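You operate a simulated robot arm through the tools that you are given. There is no shell and no other tool.

The job below is to be done with a simulated robot arm. You get a single attempt, and the scene is never put back.

Task
Fill both plugged sinks over the line and stop the drip of the leaky one.
Fine: pull up only that sink's nut till its display shows 0, without crushing the gasket; park the tap; let nothing run over.

Only the result counts: the job must be done as asked and must still hold three seconds after the hand-in. Knocking over, shifting, dropping, spilling or breaking anything else fails it.

Robot
A 7-joint arm with a two-finger parallel gripper, fixed in place. Base frame: the origin is on the floor under the middle of its stand, x ahead of it, y to its left, z up. Units: m, degrees, N and s.
It reaches about 1.479 m from its shoulder. Its first joint turns from -166.0 to 166.0 degrees. Payload 4.4 kg.
The tool frame sits at the grasp point between the pads (the TCP): z along the fingers, y along the line on which they close. The tips reach 0.023 m beyond it. Largest opening 0.094 m; finger width 0.038, thickness 0.01; the body of the gripper, 0.054 by 0.096 m, starts 0.039 m behind the TCP.
Orientation is that of the tool frame in the base frame, as [roll, pitch, yaw] about the fixed x, y, z axes, in that order (R = Rz(yaw) Ry(pitch) Rx(roll)). With the fingers straight down and closing along the base's y, the tool's x points along the base's -x, its y along +y and its z along -z.

Tools
- The arm moves only by the tool jog_arm. Its argument "deltas" is a list of rows, each a list of 6 numbers: the shift along the base's x, y, z in cm, then the turn, a rotation vector about the base's x, y, z in degrees. In form: [[tx, ty, tz, ax, ay, az], ...]. A call has 1 to 20 rows; each row shifts and turns the commanded pose from where the row before left it. "claw" is the gripper command, from -1 (shut) to 1 (fully open), values between in proportion, set as the call begins (left out, the last holds). A row lasts 0.2 s, in which the tool goes at most 0.05 m and 8.6 degrees; a call with a longer step from one row to the next is refused whole, and so is a gripper value outside its range. Where a pose cannot be reached the arm comes as near as it can. A force on the tool above 90 N (or 10 N above the force at the start of the call, whichever is more), or a blocked arm, ends the call early, and 0.2 s more pass. Each finger travels about 0.072 m/s and halts on what it meets, pressing with about 35 N; the grip force reading is that of the motor and also rises with nothing between the fingers. The clock runs only during rows and for 0.2 s after the last one: add rows that do not move to give the fingers time. It gives the time, the measured TCP pose, the force on the tool (base axes), the opening and the grip force at its end, in the units of the frame above (readings bear some noise), with the torque about the TCP (base axes, N m) and any sound that the robot's microphone picked up.
- Cameras (640 x 400 px; columns grow to the right, rows downward): "scene" is fixed at [0.2169, 0.5138, 1.6351]; the picture's right is [-0.43, -0.90, 0.00], its down [-0.57, 0.27, -0.78] and it looks along [0.70, -0.34, -0.63] (base axes); focal length 304 px, centre (320, 200). "wrist" rides on the gripper at [0.086, 0.016, -0.075] in the tool frame; the picture's right is [-0.18, 0.98, 0.00], its down [-0.58, -0.11, -0.81] and it looks along [-0.79, -0.15, 0.59] (tool axes); focal length 243 px, centre (320, 200). There is no depth. A picture from a camera that has moved, and an enlarged one, comes with that camera's place and axes in the base frame and with its lens. The place of the scene camera against the robot may be out by one fixed shift of up to 0.018 m in any direction.
- grab_frame(camera): a new picture of that camera. It takes no simulated time.
- zoom(camera, box): a new picture of the part [left, top, right, bottom] of that camera's present view, enlarged. It takes no simulated time.
- finish_job(): hands the job in; it is judged then, once.

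Places have to be worked out from the pictures, the camera data and where the tool is seen. Open the gripper and draw the arm clear of the work before you hand the job in, unless the task says otherwise.

The tools are called by a JSON object that holds its "api" and its "payload". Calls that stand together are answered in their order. jog_arm: Moves the arm, as the interface text tells. Its arguments: {"type":"object","properties":{"deltas":{"type":"array","items":{"type":"array","items":{"type":"number"}}},"claw":{"type":"number"}},"required":["deltas"]} The other tools are called the same way: grab_frame (camera) takes a picture; zoom (camera, box) takes an enlarged picture of a part of a camera's view; finish_job () hands the job in.

At the start:

```text
clock: 0.0
eef_pos: [0.614, -0.0941, 1.3563]
ee_rot: [-180.0, 0.0, -179.9]
wrist_force: [-0.3, 0.7, -0.5]
moment: [-0.03, 0.0, -0.01]
width: 0.0941
grasp_force: 0.0
```

scene: 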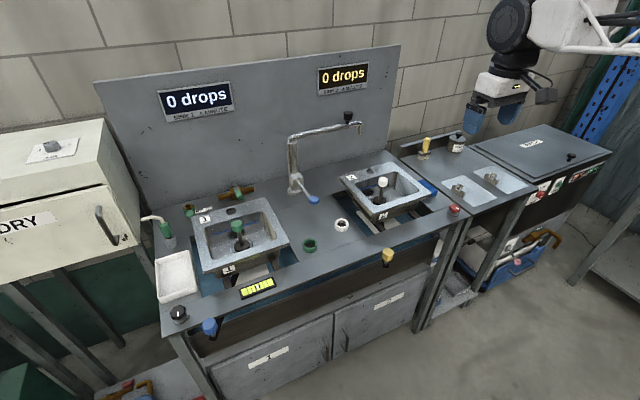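
wrist: 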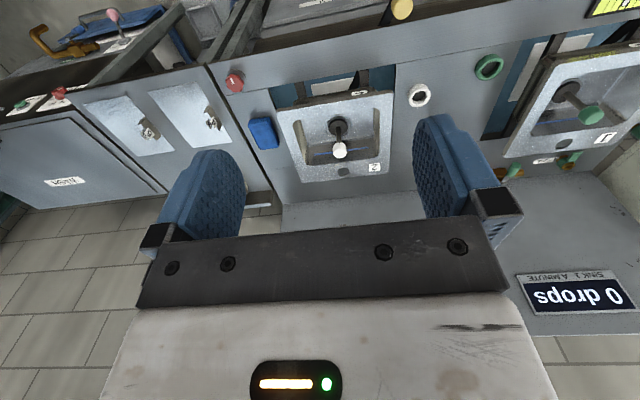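

I start by looking at the scene in detail before moving anything.

{"api": "zoom", "payload": {"camera": "scene", "box": [140, 170, 320, 340]}}

{"api": "zoom", "payload": {"camera": "scene", "box": [270, 90, 470, 280]}}

{"api": "zoom", "payload": {"camera": "scene", "box": [130, 50, 410, 130]}}

{"api": "zoom", "payload": {"camera": "scene", "box": [390, 100, 630, 250]}}

{"api": "zoom", "payload": {"camera": "wrist", "box": [220, 0, 640, 220]}}

```text
2.35 times, centred on (230, 255) of scene
camera zoom: at [0.2169, 0.5138, 1.6351], right [-0.43, -0.9, 0.0], down [-0.57, 0.27, -0.78], along [0.7, -0.34, -0.63], focal length 715 px, centre (532, 71)
```

zoom: 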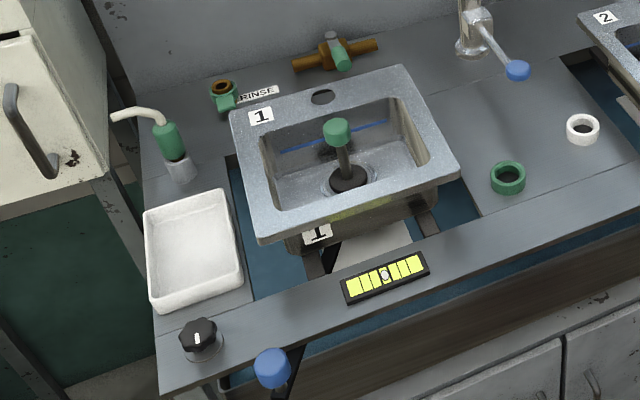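

```text
2.11 times, centred on (370, 185) of scene
camera zoom: at [0.2169, 0.5138, 1.6351], right [-0.43, -0.9, 0.0], down [-0.57, 0.27, -0.78], along [0.7, -0.34, -0.63], focal length 640 px, centre (215, 232)
```

zoom: 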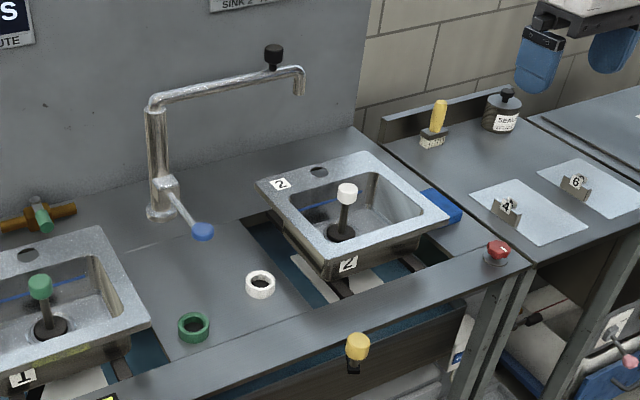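

```text
2.29 times, centred on (270, 90) of scene
camera zoom: at [0.2169, 0.5138, 1.6351], right [-0.43, -0.9, 0.0], down [-0.57, 0.27, -0.78], along [0.7, -0.34, -0.63], focal length 695 px, centre (434, 451)
```

zoom: 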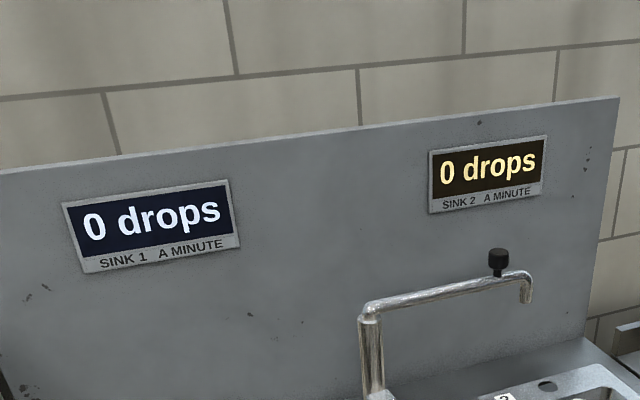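

```text
2.67 times, centred on (510, 175) of scene
camera zoom: at [0.2169, 0.5138, 1.6351], right [-0.43, -0.9, 0.0], down [-0.57, 0.27, -0.78], along [0.7, -0.34, -0.63], focal length 811 px, centre (-187, 267)
```

zoom: 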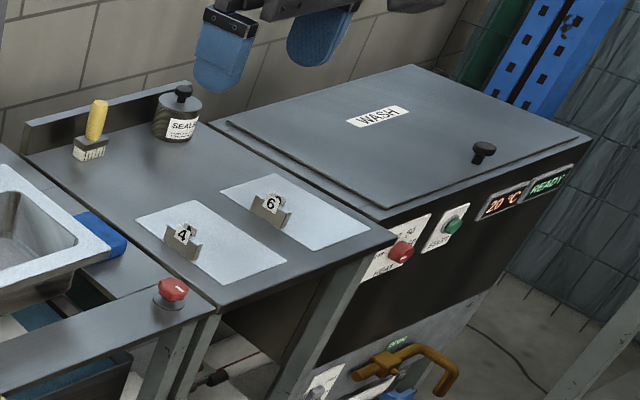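

```text
1.52 times, centred on (430, 110) of wrist
camera zoom: at [0.5288, -0.0774, 1.4306], right [0.18, 0.98, 0.0], down [0.58, -0.11, 0.81], along [0.79, -0.15, -0.59], focal length 370 px, centre (152, 337)
```

zoom: 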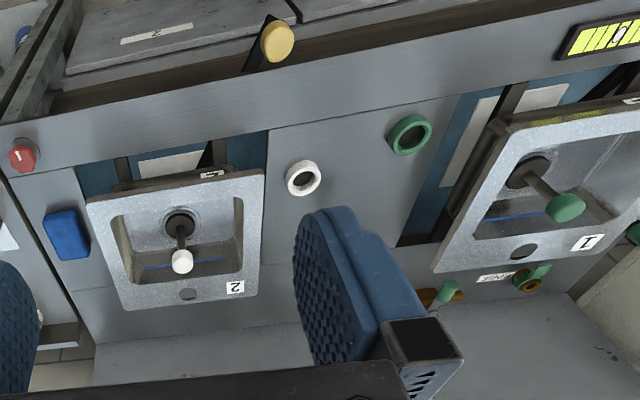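

The worktop seems to be at about z=0.87 with its front edge near x=0.76. I zoom in on the handles, the nuts, the level display and the tap to understand the mechanism.

{"api": "zoom", "payload": {"camera": "scene", "box": [160, 260, 290, 360]}}

{"api": "zoom", "payload": {"camera": "scene", "box": [330, 200, 480, 310]}}

{"api": "zoom", "payload": {"camera": "scene", "box": [270, 90, 390, 220]}}

{"api": "zoom", "payload": {"camera": "scene", "box": [180, 170, 310, 300]}}

{"api": "zoom", "payload": {"camera": "scene", "box": [330, 150, 450, 240]}}

{"api": "zoom", "payload": {"camera": "wrist", "box": [250, 60, 420, 210]}}

```text
4.00 times, centred on (225, 310) of scene
camera zoom: at [0.2169, 0.5138, 1.6351], right [-0.43, -0.9, 0.0], down [-0.57, 0.27, -0.78], along [0.7, -0.34, -0.63], focal length 1216 px, centre (700, -240)
```

zoom: 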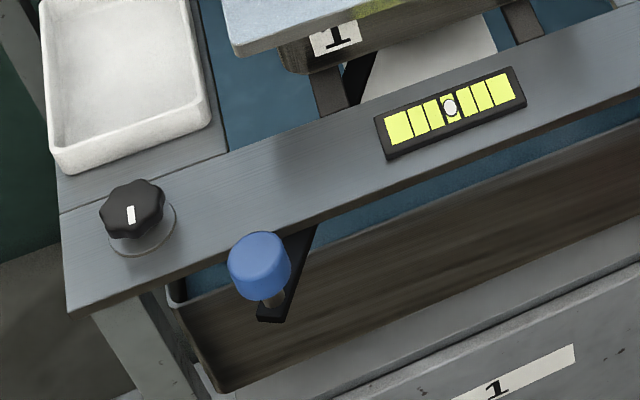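

```text
3.64 times, centred on (405, 255) of scene
camera zoom: at [0.2169, 0.5138, 1.6351], right [-0.43, -0.9, 0.0], down [-0.57, 0.27, -0.78], along [0.7, -0.34, -0.63], focal length 1106 px, centre (11, 0)
```

zoom: 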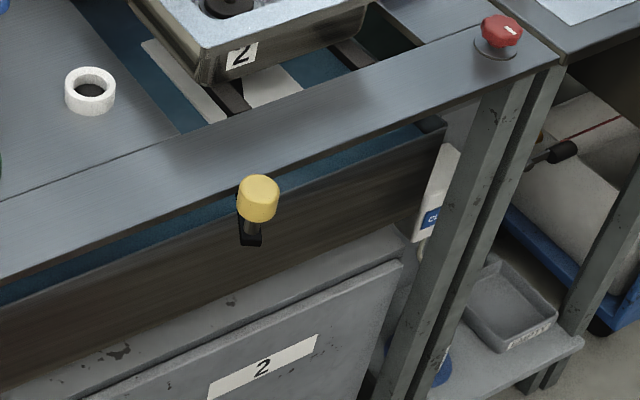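

```text
3.08 times, centred on (330, 155) of scene
camera zoom: at [0.2169, 0.5138, 1.6351], right [-0.43, -0.9, 0.0], down [-0.57, 0.27, -0.78], along [0.7, -0.34, -0.63], focal length 935 px, centre (289, 338)
```

zoom: 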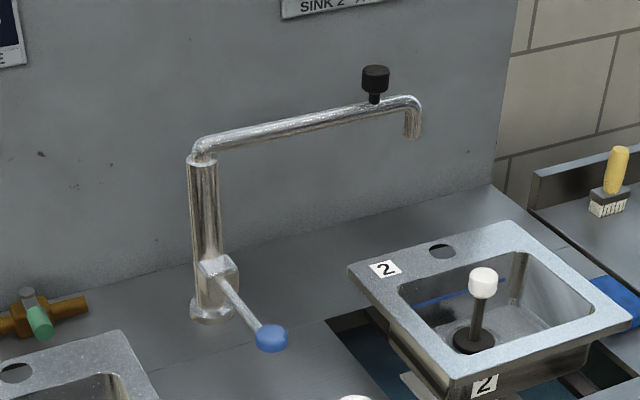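

```text
3.08 times, centred on (245, 235) of scene
camera zoom: at [0.2169, 0.5138, 1.6351], right [-0.43, -0.9, 0.0], down [-0.57, 0.27, -0.78], along [0.7, -0.34, -0.63], focal length 935 px, centre (551, 92)
```

zoom: 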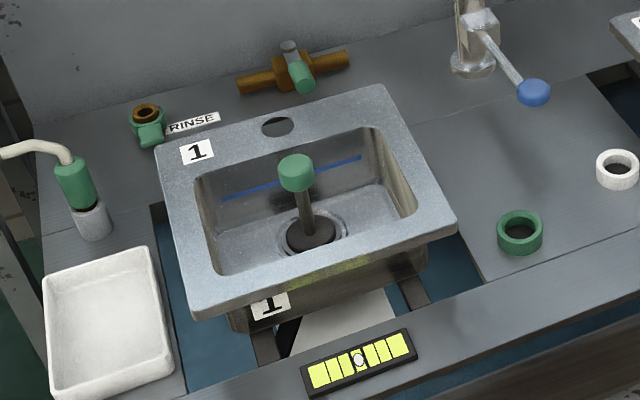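

```text
4.44 times, centred on (390, 195) of scene
camera zoom: at [0.2169, 0.5138, 1.6351], right [-0.43, -0.9, 0.0], down [-0.57, 0.27, -0.78], along [0.7, -0.34, -0.63], focal length 1351 px, centre (9, 222)
```

zoom: 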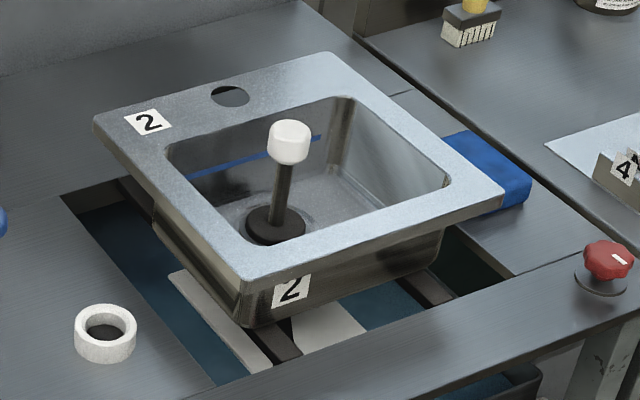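

```text
2.67 times, centred on (335, 135) of wrist
camera zoom: at [0.5288, -0.0774, 1.4306], right [0.18, 0.98, 0.0], down [0.58, -0.11, 0.81], along [0.79, -0.15, -0.59], focal length 647 px, centre (280, 373)
```

zoom: 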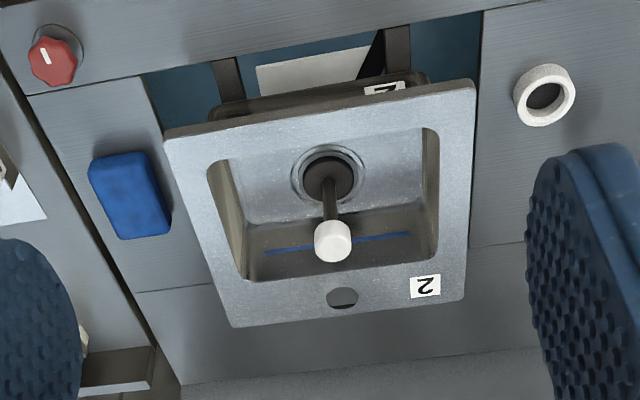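

The nut levers look like blue (sink 1) and yellow (sink 2), each pivoting under its own drain. The tap column is near (1.165, 0.17) with the spout along the wall. I move the wrist camera to a free, high spot to see the tap from closer up.

{"api": "jog_arm", "payload": {"deltas": [[1, 3, -0.5, 0, 0, 0], [1, 3, -0.5, 0, 0, 0], [1, 3, -0.5, 0, 0, 0], [1, 3, -0.5, 0, 0, 0], [1, 3, -0.5, 0, 0, 0], [1, 3, -0.5, 0, 0, 0], [1, 3, -0.5, 0, 0, 0], [1, 3, -0.5, 0, 0, 0]]}}

{"api": "grab_frame", "payload": {"camera": "wrist"}}

{"api": "grab_frame", "payload": {"camera": "scene"}}

```text
clock: 1.8
eef_pos: [0.6929, 0.1463, 1.3169]
ee_rot: [-180.0, 0.0, -179.9]
wrist_force: [0.1, 0.4, 0.0]
moment: [-0.01, 0.0, 0.0]
width: 0.0942
grasp_force: 0.1
```

```text
taken
camera wrist: at [0.6082, 0.1631, 1.3913], right [0.18, 0.98, 0.0], down [0.58, -0.11, 0.81], along [0.79, -0.15, -0.59], focal length 243 px, centre (320, 200)
```

wrist: 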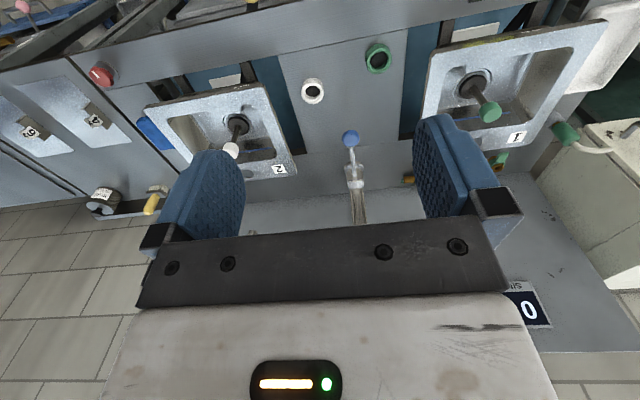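

```text
taken
```

scene: 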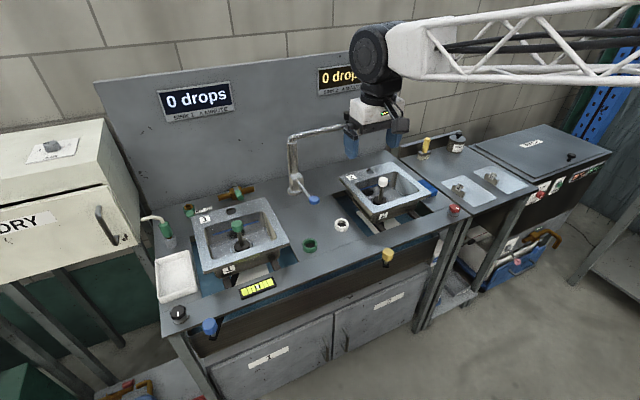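

Calibrating the scene camera against the known gripper position: I zoom on the fingers, and zoom the wrist view on the tap.

{"api": "zoom", "payload": {"camera": "scene", "box": [330, 80, 420, 170]}}

{"api": "zoom", "payload": {"camera": "wrist", "box": [280, 90, 420, 230]}}

{"api": "zoom", "payload": {"camera": "wrist", "box": [130, 40, 330, 190]}}

{"api": "zoom", "payload": {"camera": "wrist", "box": [400, 0, 600, 150]}}

```text
4.44 times, centred on (375, 125) of scene
camera zoom: at [0.2169, 0.5138, 1.6351], right [-0.43, -0.9, 0.0], down [-0.57, 0.27, -0.78], along [0.7, -0.34, -0.63], focal length 1351 px, centre (76, 533)
```

zoom: 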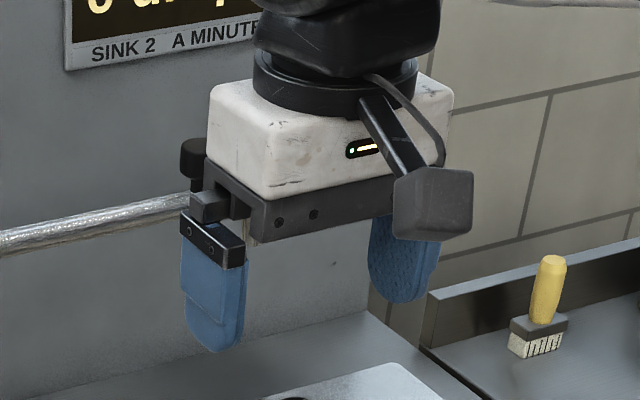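

```text
2.86 times, centred on (350, 160) of wrist
camera zoom: at [0.6082, 0.1631, 1.3913], right [0.18, 0.98, 0.0], down [0.58, -0.11, 0.81], along [0.79, -0.15, -0.59], focal length 693 px, centre (234, 314)
```

zoom: 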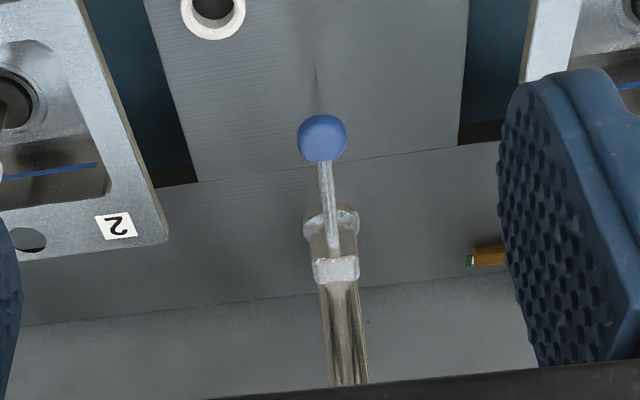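

```text
2.67 times, centred on (230, 115) of wrist
camera zoom: at [0.6082, 0.1631, 1.3913], right [0.18, 0.98, 0.0], down [0.58, -0.11, 0.81], along [0.79, -0.15, -0.59], focal length 647 px, centre (560, 427)
```

zoom: 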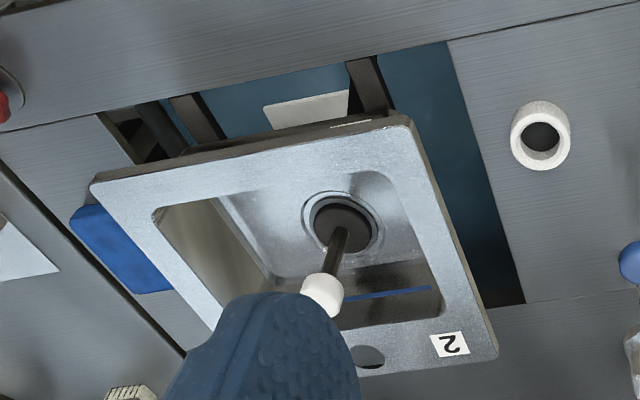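

```text
2.67 times, centred on (500, 75) of wrist
camera zoom: at [0.6082, 0.1631, 1.3913], right [0.18, 0.98, 0.0], down [0.58, -0.11, 0.81], along [0.79, -0.15, -0.59], focal length 647 px, centre (-160, 533)
```

zoom: 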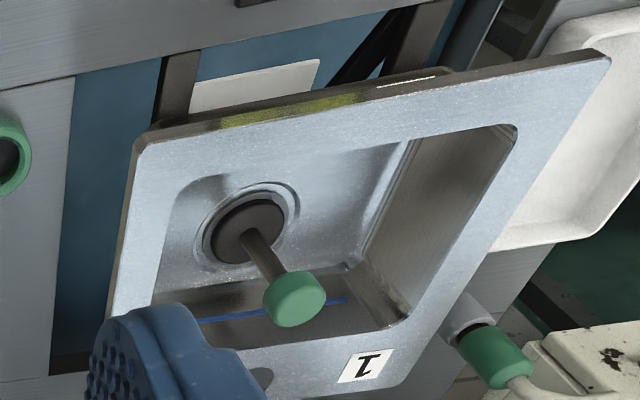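

The tap's blue lever points toward the robot, knob near (0.96, 0.166, 0.97). I lower the wrist camera in free space for a closer look at the lever pivot.

{"api": "jog_arm", "payload": {"deltas": [[0.5, 0.35, -3, 0, 0, 0], [0.5, 0.35, -3, 0, 0, 0], [0.5, 0.35, -3, 0, 0, 0], [0.5, 0.35, -3, 0, 0, 0], [0.5, 0.35, -3, 0, 0, 0], [0.5, 0.35, -3, 0, 0, 0], [0.5, 0.35, -3, 0, 0, 0], [0.5, 0.35, -1, 0, 0, 0]]}}

{"api": "grab_frame", "payload": {"camera": "wrist"}}

{"api": "zoom", "payload": {"camera": "wrist", "box": [240, 100, 420, 240]}}

{"api": "grab_frame", "payload": {"camera": "scene"}}

```text
clock: 3.6
eef_pos: [0.7341, 0.1741, 1.0954]
ee_rot: [-180.0, 0.0, 179.9]
wrist_force: [0.8, 0.4, -0.2]
moment: [0.01, 0.03, -0.01]
width: 0.0938
grasp_force: 0.0
```

```text
taken
camera wrist: at [0.6485, 0.1911, 1.1696], right [0.18, 0.98, 0.0], down [0.58, -0.11, 0.81], along [0.79, -0.15, -0.59], focal length 243 px, centre (320, 200)
```

wrist: 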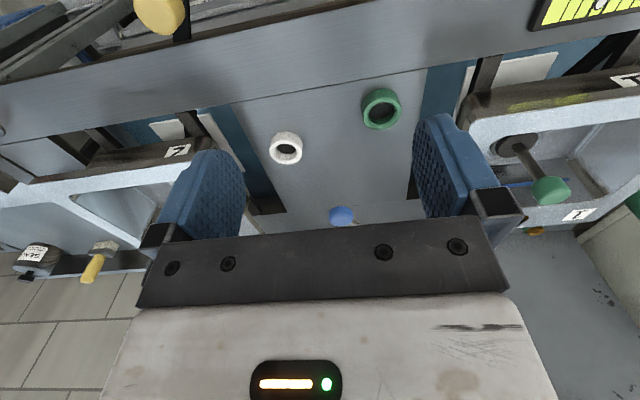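

```text
2.86 times, centred on (330, 170) of wrist
camera zoom: at [0.6485, 0.1911, 1.1696], right [0.18, 0.98, 0.0], down [0.58, -0.11, 0.81], along [0.79, -0.15, -0.59], focal length 693 px, centre (291, 286)
```

zoom: 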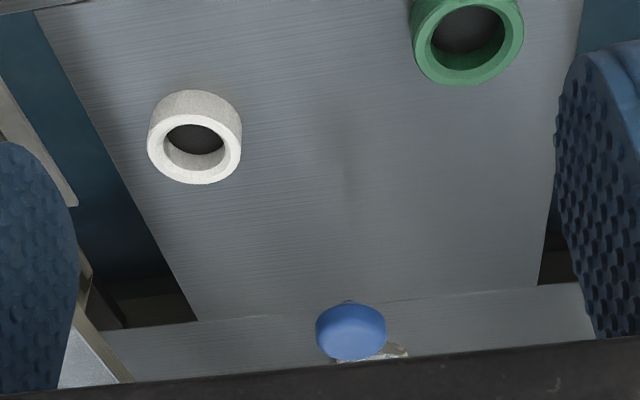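

```text
taken
```

scene: 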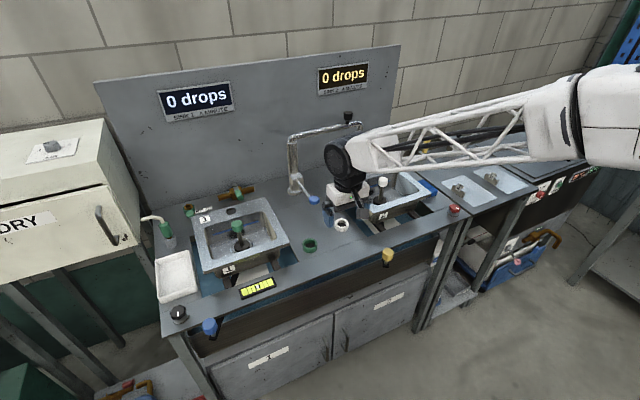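

The triangulation gives the lever knob at about (0.96, 0.166, 0.973). I zoom the scene camera on the tap lever and spout for detail.

{"api": "zoom", "payload": {"camera": "scene", "box": [280, 160, 335, 215]}}

{"api": "zoom", "payload": {"camera": "scene", "box": [325, 100, 375, 145]}}

{"api": "zoom", "payload": {"camera": "scene", "box": [235, 265, 285, 305]}}

```text
7.27 times, centred on (308, 188) of scene
camera zoom: at [0.2169, 0.5138, 1.6351], right [-0.43, -0.9, 0.0], down [-0.57, 0.27, -0.78], along [0.7, -0.34, -0.63], focal length 2211 px, centre (411, 291)
```

zoom: 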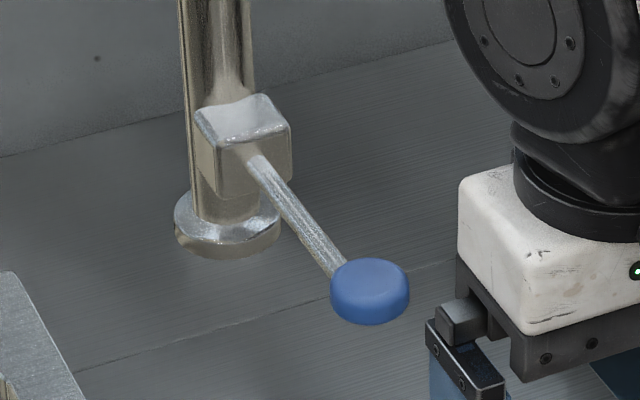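

```text
8.89 times, centred on (350, 122) of scene
camera zoom: at [0.2169, 0.5138, 1.6351], right [-0.43, -0.9, 0.0], down [-0.57, 0.27, -0.78], along [0.7, -0.34, -0.63], focal length 2702 px, centre (53, 889)
```

zoom: 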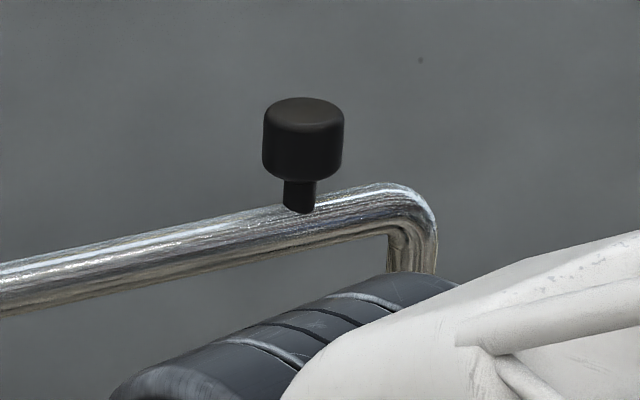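

```text
10.00 times, centred on (260, 285) of scene
camera zoom: at [0.2169, 0.5138, 1.6351], right [-0.43, -0.9, 0.0], down [-0.57, 0.27, -0.78], along [0.7, -0.34, -0.63], focal length 3040 px, centre (920, -650)
```

zoom: 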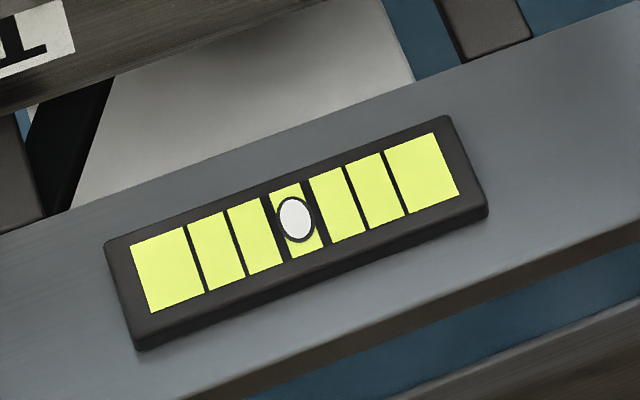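

The bench bar with a white ball looks like a spirit level and not part of this job. Next I rise and move over to view the spout's black knob with the wrist camera.

{"api": "jog_arm", "payload": {"deltas": [[0, 0, 4, 0, 0, 0], [0, 0, 4, 0, 0, 0], [0, -1, 4, 0, 0, 0], [2, -3, 4, 0, 0, 0], [3, -4, 3, 0, 0, 0], [3, -4, 0, 0, 0, 0], [3, -4, 0, 0, 0, 0], [3, -4, 0, 0, 0, 0], [3, -3, 0, 0, 0, 0], [2, -1, 0, 0, 0, 0], [0, 0, 0, 0, 0, 0]]}}

{"api": "grab_frame", "payload": {"camera": "wrist"}}

{"api": "grab_frame", "payload": {"camera": "scene"}}

```text
refused: row 4 steps farther than a row can; nothing moved
```

```text
taken
camera wrist: at [0.6485, 0.1911, 1.1696], right [0.18, 0.98, 0.0], down [0.58, -0.11, 0.81], along [0.79, -0.15, -0.59], focal length 243 px, centre (320, 200)
```

wrist: 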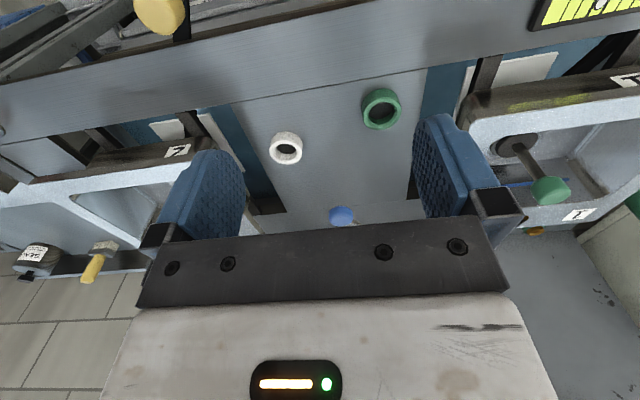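

```text
taken
```

scene: 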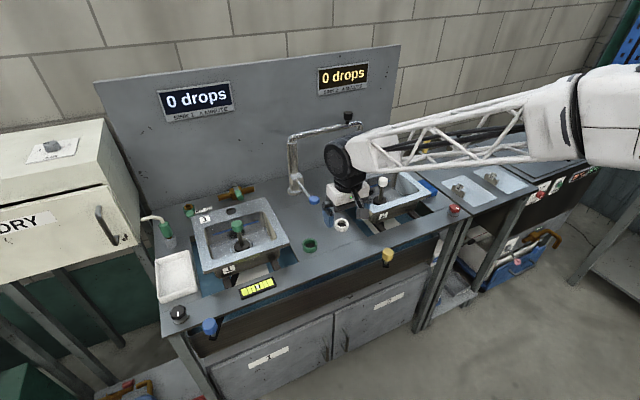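

The call was refused because one row was too long; I resend it with shorter steps (under 5 cm each).

{"api": "jog_arm", "payload": {"deltas": [[0, 0, 4, 0, 0, 0], [0, 0, 4, 0, 0, 0], [0, -1, 4, 0, 0, 0], [1, -2, 4, 0, 0, 0], [2, -3, 3, 0, 0, 0], [2, -4, 0, 0, 0, 0], [2, -4, 0, 0, 0, 0], [2, -4, 0, 0, 0, 0], [3, -3, 0, 0, 0, 0], [3, -2, 0, 0, 0, 0], [3, -1, 0, 0, 0, 0], [3, 0, 0, 0, 0, 0], [0, 0, 0, 0, 0, 0]]}}

{"api": "grab_frame", "payload": {"camera": "wrist"}}

{"api": "grab_frame", "payload": {"camera": "scene"}}

```text
clock: 6.4
eef_pos: [0.9452, -0.0644, 1.2882]
ee_rot: [-180.0, 0.0, 179.9]
wrist_force: [0.0, -0.3, 0.2]
moment: [0.0, -0.01, -0.01]
width: 0.0938
grasp_force: 0.1
```

```text
taken
camera wrist: at [0.8589, -0.0491, 1.362], right [0.18, 0.98, 0.0], down [0.58, -0.11, 0.81], along [0.79, -0.15, -0.59], focal length 243 px, centre (320, 200)
```

wrist: 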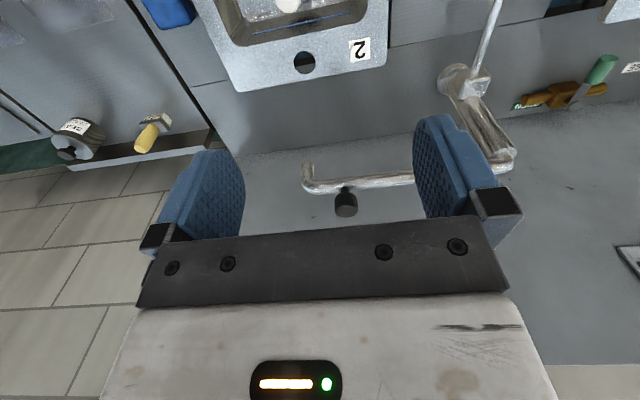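

```text
taken
```

scene: 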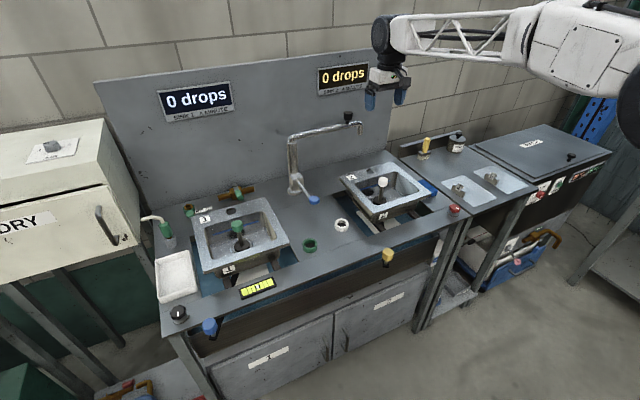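

{"api": "zoom", "payload": {"camera": "wrist", "box": [290, 140, 440, 230]}}

{"api": "zoom", "payload": {"camera": "wrist", "box": [420, 40, 560, 180]}}

{"api": "zoom", "payload": {"camera": "scene", "box": [280, 70, 420, 220]}}

```text
4.27 times, centred on (365, 185) of wrist
camera zoom: at [0.8589, -0.0491, 1.362], right [0.18, 0.98, 0.0], down [0.58, -0.11, 0.81], along [0.79, -0.15, -0.59], focal length 1035 px, centre (128, 264)
```

zoom: 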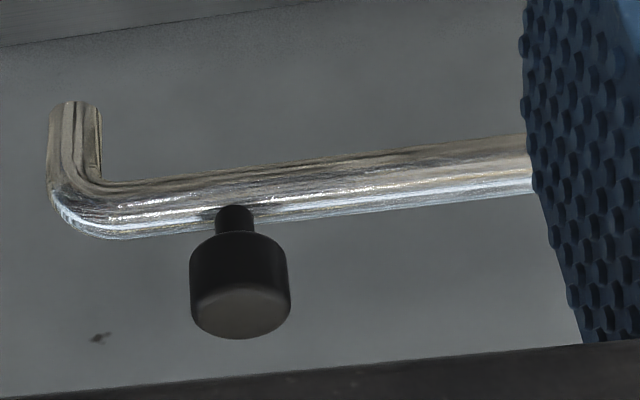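

```text
2.86 times, centred on (490, 110) of wrist
camera zoom: at [0.8589, -0.0491, 1.362], right [0.18, 0.98, 0.0], down [0.58, -0.11, 0.81], along [0.79, -0.15, -0.59], focal length 693 px, centre (-166, 457)
```

zoom: 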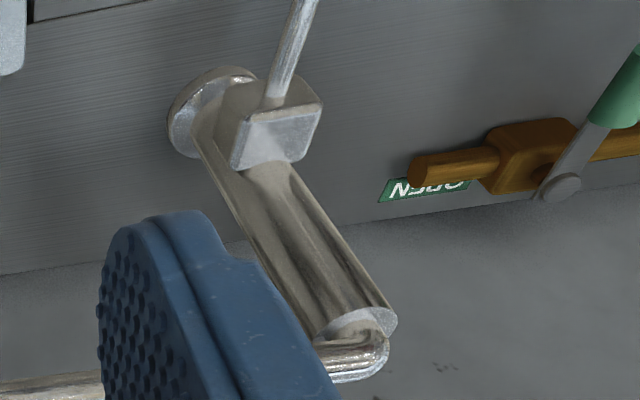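

```text
2.67 times, centred on (350, 145) of scene
camera zoom: at [0.2169, 0.5138, 1.6351], right [-0.43, -0.9, 0.0], down [-0.57, 0.27, -0.78], along [0.7, -0.34, -0.63], focal length 811 px, centre (240, 347)
```

zoom: 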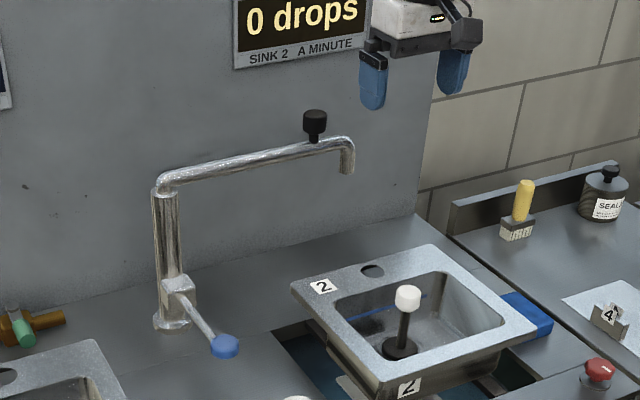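

The wrist views put the black knob centre at about (1.149, -0.064, 1.16), the column at (1.15, 0.167) and the panel at x≈1.28. I move above the knob and then descend partway with the gripper open.

{"api": "jog_arm", "payload": {"deltas": [[4, 0, 0, 0, 0, 0], [4, 0, 0, 0, 0, 0], [4, 0, 0, 0, 0, 0], [4, 0, 0, 0, 0, 0], [4.4, 0, 0, 0, 0, 0], [0, 0, -2, 0, 0, 0], [0, 0, -2, 0, 0, 0], [0, 0, 0, 0, 0, 0]], "claw": 1}}

{"api": "grab_frame", "payload": {"camera": "wrist"}}

{"api": "zoom", "payload": {"camera": "scene", "box": [290, 30, 430, 160]}}

```text
clock: 8.2
eef_pos: [1.1494, -0.0652, 1.246]
ee_rot: [179.9, 0.1, 180.0]
wrist_force: [0.1, -0.2, 0.7]
moment: [0.0, 0.0, -0.03]
width: 0.0944
grasp_force: 0.1
```

```text
taken
camera wrist: at [1.0635, -0.0488, 1.3204], right [0.18, 0.98, 0.0], down [0.58, -0.11, 0.81], along [0.79, -0.15, -0.59], focal length 243 px, centre (320, 200)
```

wrist: 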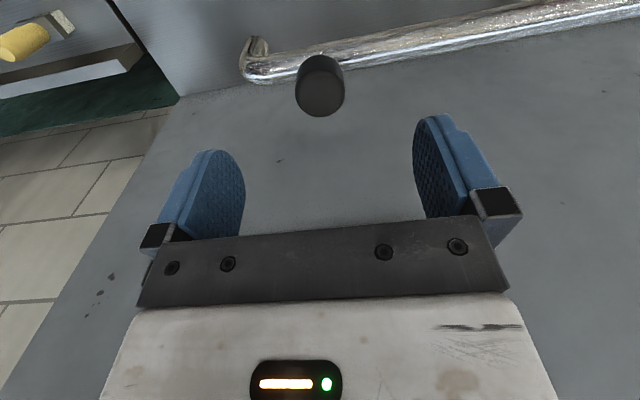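

```text
3.08 times, centred on (360, 95) of scene
camera zoom: at [0.2169, 0.5138, 1.6351], right [-0.43, -0.9, 0.0], down [-0.57, 0.27, -0.78], along [0.7, -0.34, -0.63], focal length 935 px, centre (197, 523)
```

zoom: 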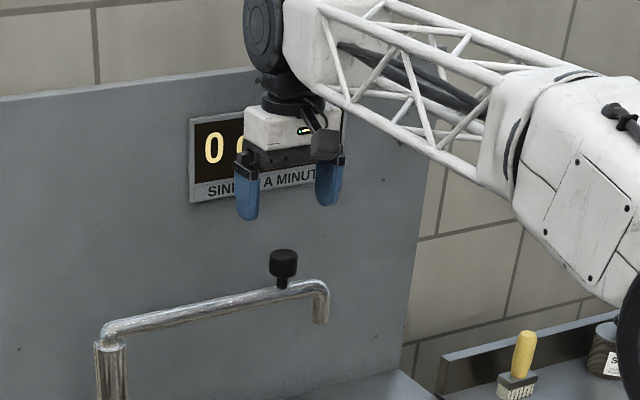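

The new view confirms the knob at (1.150, -0.065). I descend to z=1.166 so the tips stay above the spout tube, then look before closing.

{"api": "jog_arm", "payload": {"deltas": [[0, 0, -2, 0, 0, 0], [0, 0, -2, 0, 0, 0], [0, 0, -2, 0, 0, 0], [0, 0, -1, 0, 0, 0], [0, 0, -1, 0, 0, 0], [0, 0, 0, 0, 0, 0]], "claw": 1}}

{"api": "grab_frame", "payload": {"camera": "wrist"}}

{"api": "zoom", "payload": {"camera": "scene", "box": [310, 60, 400, 150]}}

```text
clock: 9.6
eef_pos: [1.1484, -0.0652, 1.166]
ee_rot: [-180.0, 0.0, 179.9]
wrist_force: [-0.9, 1.0, -0.6]
moment: [0.01, 0.0, -0.01]
width: 0.0938
grasp_force: 0.0
```

```text
taken
camera wrist: at [1.0636, -0.0488, 1.2401], right [0.18, 0.98, 0.0], down [0.58, -0.11, 0.81], along [0.79, -0.15, -0.59], focal length 243 px, centre (320, 200)
```

wrist: 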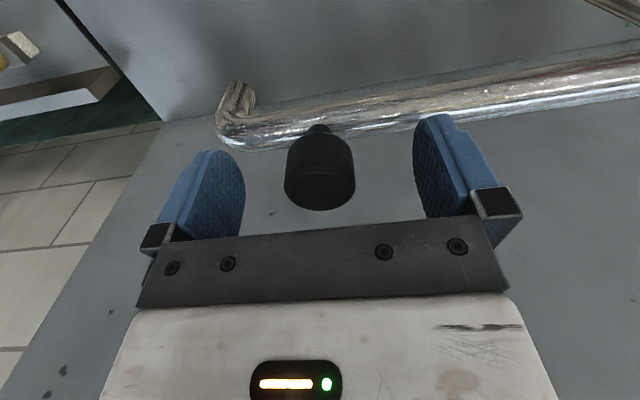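

```text
4.44 times, centred on (355, 105) of scene
camera zoom: at [0.2169, 0.5138, 1.6351], right [-0.43, -0.9, 0.0], down [-0.57, 0.27, -0.78], along [0.7, -0.34, -0.63], focal length 1351 px, centre (164, 622)
```

zoom: 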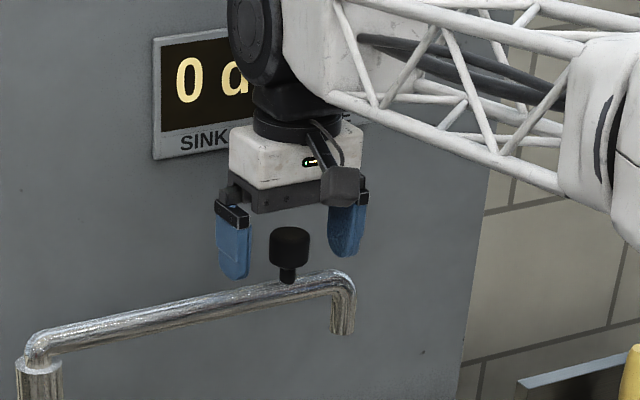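

The knob sits centred between the pads. I close the gripper on it.

{"api": "jog_arm", "payload": {"deltas": [[0, 0, 0, 0, 0, 0], [0, 0, 0, 0, 0, 0], [0, 0, 0, 0, 0, 0], [0, 0, 0, 0, 0, 0]], "claw": -1}}

{"api": "zoom", "payload": {"camera": "scene", "box": [310, 60, 400, 150]}}

```text
clock: 10.6
eef_pos: [1.1493, -0.0644, 1.1656]
ee_rot: [-180.0, 0.1, 179.9]
wrist_force: [-1.2, -3.9, -0.1]
moment: [0.55, -0.02, 0.0]
width: 0.0336
grasp_force: 45.3
```

```text
4.44 times, centred on (355, 105) of scene
camera zoom: at [0.2169, 0.5138, 1.6351], right [-0.43, -0.9, 0.0], down [-0.57, 0.27, -0.78], along [0.7, -0.34, -0.63], focal length 1351 px, centre (164, 622)
```

zoom: 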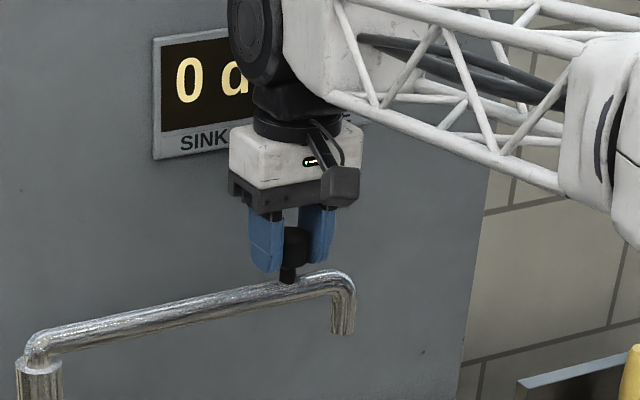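

Gripped at 34 mm width. I start swinging the spout about the column (radius 0.2315 m) with a short 6° test to feel the resistance.

{"api": "jog_arm", "payload": {"deltas": [[-0.606, 0.008, 0, 0, 0, -1.5], [-0.606, 0.024, 0, 0, 0, -1.5], [-0.605, 0.04, 0, 0, 0, -1.5], [-0.603, 0.055, 0, 0, 0, -1.5]]}}

{"api": "zoom", "payload": {"camera": "scene", "box": [270, 60, 410, 220]}}

```text
clock: 11.6
eef_pos: [1.1259, -0.0628, 1.1672]
ee_rot: [180.0, -0.1, 174.0]
wrist_force: [2.1, 4.6, -7.1]
moment: [0.29, -0.04, -0.01]
width: 0.0336
grasp_force: 45.0
```

```text
2.50 times, centred on (340, 140) of scene
camera zoom: at [0.2169, 0.5138, 1.6351], right [-0.43, -0.9, 0.0], down [-0.57, 0.27, -0.78], along [0.7, -0.34, -0.63], focal length 760 px, centre (270, 350)
```

zoom: 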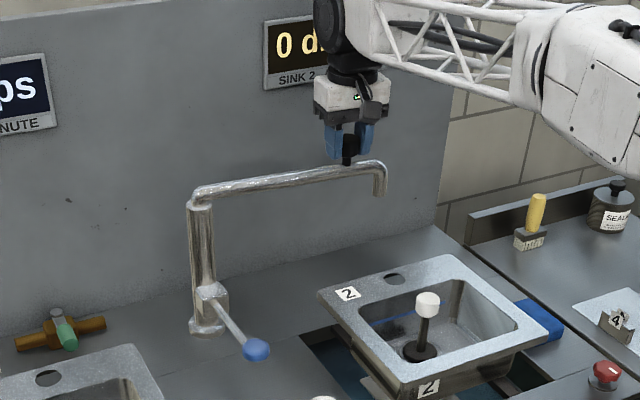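

The spout swings freely with little force. I continue the arc to 42°, which should put the spout tip over sink 2's basin near (0.956, -0.05).

{"api": "jog_arm", "payload": {"deltas": [[-1.2016, 0.1582, 0, 0, 0, -3], [-1.1917, 0.2209, 0, 0, 0, -3], [-1.1785, 0.2829, 0, 0, 0, -3], [-1.1621, 0.3442, 0, 0, 0, -3], [-1.1425, 0.4046, 0, 0, 0, -3], [-1.1197, 0.4638, 0, 0, 0, -3], [-1.0939, 0.5218, 0, 0, 0, -3], [-1.0651, 0.5783, 0, 0, 0, -3], [-1.0334, 0.6332, 0, 0, 0, -3], [-0.9988, 0.6865, 0, 0, 0, -3], [-0.9615, 0.7378, 0, 0, 0, -3], [-0.9216, 0.7871, 0, 0, 0, -3], [0, 0, 0, 0, 0, 0]]}}

{"api": "grab_frame", "payload": {"camera": "scene"}}

{"api": "zoom", "payload": {"camera": "scene", "box": [270, 70, 450, 240]}}

{"api": "grab_frame", "payload": {"camera": "wrist"}}

```text
clock: 14.4
eef_pos: [0.994, -0.0043, 1.1663]
ee_rot: [180.0, 0.0, 138.0]
wrist_force: [37.4, 38.9, -15.6]
moment: [0.18, -1.03, -0.21]
width: 0.0336
grasp_force: 45.1
```

```text
taken
```

scene: 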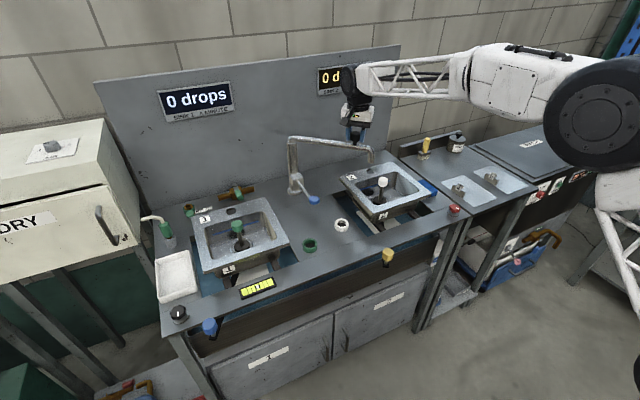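

```text
2.35 times, centred on (360, 155) of scene
camera zoom: at [0.2169, 0.5138, 1.6351], right [-0.43, -0.9, 0.0], down [-0.57, 0.27, -0.78], along [0.7, -0.34, -0.63], focal length 715 px, centre (226, 306)
```

zoom: 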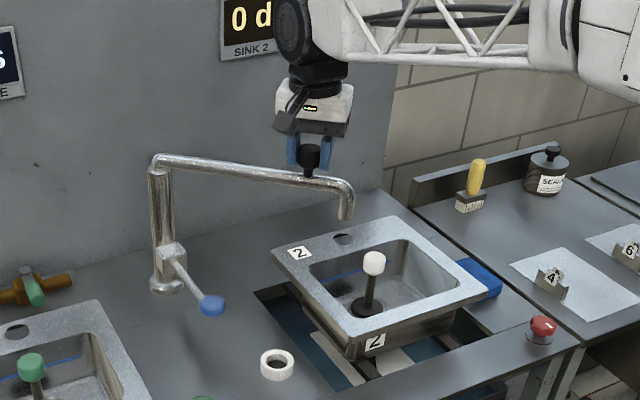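

```text
taken
camera wrist: at [0.9413, 0.0657, 1.2403], right [0.79, 0.61, 0.0], down [0.36, -0.47, 0.81], along [0.49, -0.64, -0.59], focal length 243 px, centre (320, 200)
```

wrist: 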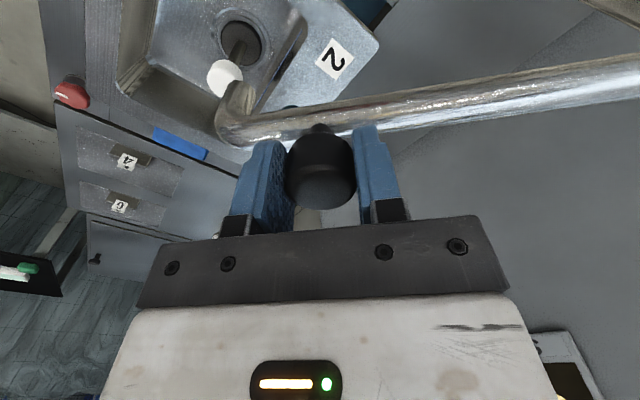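

The tip is now over sink 2's basin. The readings show a radial force (~54 N toward the column), so my arc is slightly too wide; I relax inward by a few mm.

{"api": "jog_arm", "payload": {"deltas": [[0.17, 0.185, 0, 0, 0, 0], [0.17, 0.185, 0, 0, 0, 0], [0, 0, 0, 0, 0, 0]]}}

```text
clock: 15.2
eef_pos: [0.9956, -0.0052, 1.1658]
ee_rot: [-179.8, 0.0, 137.8]
wrist_force: [-37.6, -42.5, -6.6]
moment: [0.33, 0.27, -0.1]
width: 0.0339
grasp_force: 44.5
```

About 22 N/mm stiffness; the neutral spot is halfway. I back off 2.5 mm.

{"api": "jog_arm", "payload": {"deltas": [[-0.16, -0.19, 0, 0, 0, 0], [0, 0, 0, 0, 0, 0]]}}

{"api": "zoom", "payload": {"camera": "scene", "box": [330, 110, 440, 230]}}

{"api": "zoom", "payload": {"camera": "wrist", "box": [100, 0, 400, 180]}}

```text
clock: 15.8
eef_pos: [0.9947, -0.0039, 1.1658]
ee_rot: [-179.9, 0.1, 137.9]
wrist_force: [-33.0, -38.9, -4.3]
moment: [0.1, -0.12, -0.33]
width: 0.0338
grasp_force: 44.5
```

```text
3.33 times, centred on (385, 170) of scene
camera zoom: at [0.2169, 0.5138, 1.6351], right [-0.43, -0.9, 0.0], down [-0.57, 0.27, -0.78], along [0.7, -0.34, -0.63], focal length 1013 px, centre (103, 300)
```

zoom: 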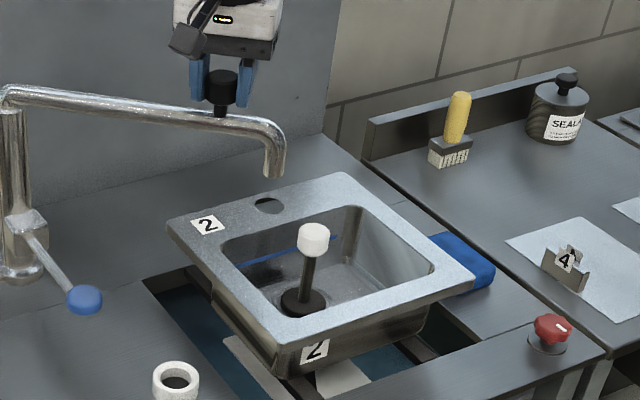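

```text
2.13 times, centred on (250, 90) of wrist
camera zoom: at [0.9422, 0.0652, 1.2404], right [0.79, 0.61, 0.0], down [0.36, -0.47, 0.81], along [0.49, -0.64, -0.59], focal length 518 px, centre (469, 435)
```

zoom: 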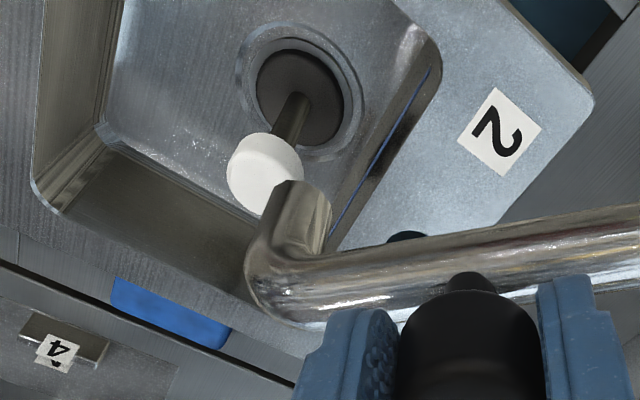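

The force has barely dropped; I wait a moment and re-read before adjusting further.

{"api": "jog_arm", "payload": {"deltas": [[0, 0, 0, 0, 0, 0], [0, 0, 0, 0, 0, 0]]}}

```text
clock: 16.4
eef_pos: [0.995, -0.0042, 1.1662]
ee_rot: [180.0, 0.0, 138.0]
wrist_force: [-36.3, -42.2, -2.6]
moment: [-0.87, 0.5, -0.26]
width: 0.0337
grasp_force: 45.2
```

{"api": "jog_arm", "payload": {"deltas": [[-0.07, -0.075, 0, 0, 0, 0], [0, 0, 0, 0, 0, 0]]}}

```text
clock: 17.0
eef_pos: [0.996, -0.0051, 1.1659]
ee_rot: [-180.0, 0.0, 138.0]
wrist_force: [-24.8, -26.2, -2.2]
moment: [-0.66, 0.54, -0.01]
width: 0.0337
grasp_force: 45.2
```

{"api": "jog_arm", "payload": {"deltas": [[-0.1, -0.11, 0, 0, 0, 0], [0, 0, 0, 0, 0, 0]]}}

```text
clock: 17.6
eef_pos: [0.9952, -0.0039, 1.1671]
ee_rot: [179.8, -0.1, 138.2]
wrist_force: [2.3, 4.0, -1.3]
moment: [0.05, 0.57, 0.18]
width: 0.0336
grasp_force: 45.0
```

The load is now balanced (~5 N) with the tip over the basin. I release the knob, rise, and return the yaw to 180° on the way to above the lever knob.

{"api": "jog_arm", "payload": {"deltas": [[0, 0, 0, 0, 0, 0], [0, 0, 0, 0, 0, 0], [0, 0, 0, 0, 0, 0], [0, 0, 2, 0, 0, 0], [0, 0, 3, 0, 0, 0], [0, 0, 3, 0, 0, 0], [0, 0, 3, 0, 0, 0], [-0.5, 2, 0, 0, 0, 6], [-0.5, 2, 0, 0, 0, 6], [-0.5, 2.5, 0, 0, 0, 6], [-0.5, 2.5, 0, 0, 0, 6], [-0.5, 2.5, 0, 0, 0, 6], [-0.5, 2.5, 0, 0, 0, 6], [-0.5, 3, 0, 0, 0, 6], [0, 0, 0, 0, 0, 0]], "claw": 1}}

{"api": "grab_frame", "payload": {"camera": "wrist"}}

{"api": "zoom", "payload": {"camera": "scene", "box": [270, 60, 450, 240]}}

```text
clock: 20.8
eef_pos: [0.9595, 0.1637, 1.2745]
ee_rot: [180.0, 0.0, -179.9]
wrist_force: [-0.8, -0.1, 0.2]
moment: [0.03, 0.05, 0.0]
width: 0.0941
grasp_force: 0.0
```

```text
taken
camera wrist: at [0.874, 0.18, 1.3495], right [0.18, 0.98, 0.0], down [0.58, -0.11, 0.81], along [0.79, -0.15, -0.59], focal length 243 px, centre (320, 200)
```

wrist: 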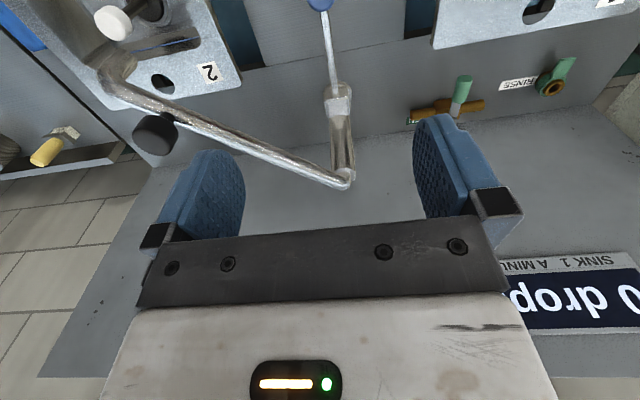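

```text
2.22 times, centred on (360, 150) of scene
camera zoom: at [0.2169, 0.5138, 1.6351], right [-0.43, -0.9, 0.0], down [-0.57, 0.27, -0.78], along [0.7, -0.34, -0.63], focal length 676 px, centre (231, 311)
```

zoom: 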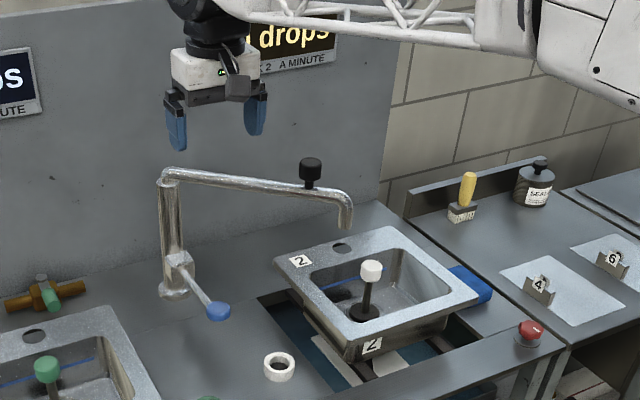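

The spout stays over sink 2. I zoom on the valve by the wall (label "OPEN") and on the lever.

{"api": "zoom", "payload": {"camera": "wrist", "box": [380, 50, 600, 150]}}

{"api": "zoom", "payload": {"camera": "wrist", "box": [270, 0, 400, 200]}}

{"api": "zoom", "payload": {"camera": "wrist", "box": [20, 0, 270, 170]}}

{"api": "zoom", "payload": {"camera": "scene", "box": [170, 175, 270, 235]}}

```text
2.91 times, centred on (490, 100) of wrist
camera zoom: at [0.874, 0.18, 1.3495], right [0.18, 0.98, 0.0], down [0.58, -0.11, 0.81], along [0.79, -0.15, -0.59], focal length 706 px, centre (-174, 491)
```

zoom: 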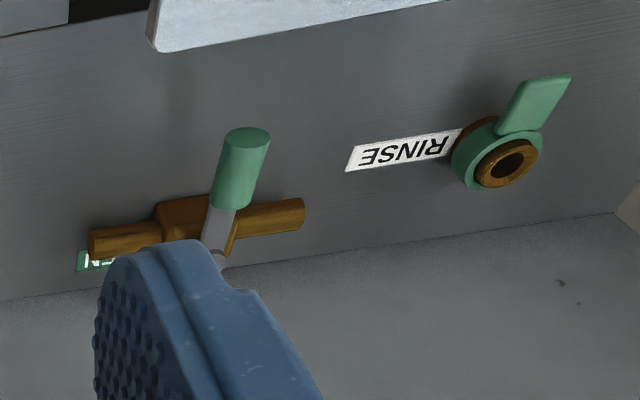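

```text
2.00 times, centred on (335, 100) of wrist
camera zoom: at [0.874, 0.18, 1.3495], right [0.18, 0.98, 0.0], down [0.58, -0.11, 0.81], along [0.79, -0.15, -0.59], focal length 485 px, centre (290, 400)
```

zoom: 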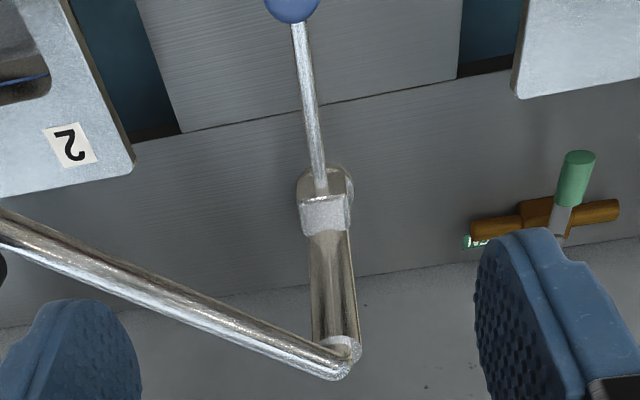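

```text
2.35 times, centred on (145, 85) of wrist
camera zoom: at [0.874, 0.18, 1.3495], right [0.18, 0.98, 0.0], down [0.58, -0.11, 0.81], along [0.79, -0.15, -0.59], focal length 571 px, centre (732, 471)
```

zoom: 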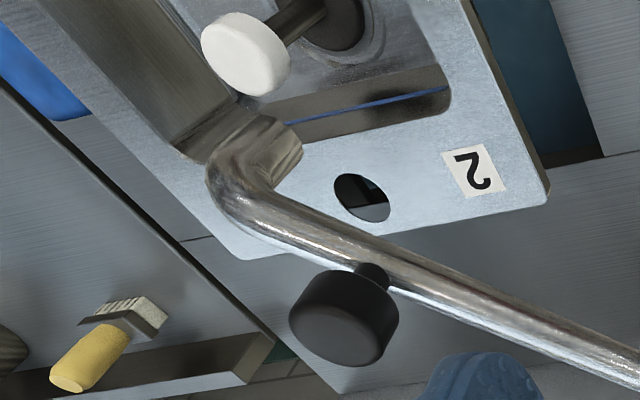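

```text
6.40 times, centred on (220, 205) of scene
camera zoom: at [0.2169, 0.5138, 1.6351], right [-0.43, -0.9, 0.0], down [-0.57, 0.27, -0.78], along [0.7, -0.34, -0.63], focal length 1946 px, centre (960, 168)
```

zoom: 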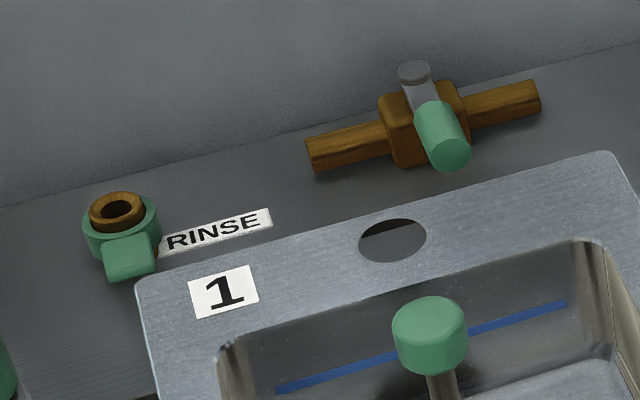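

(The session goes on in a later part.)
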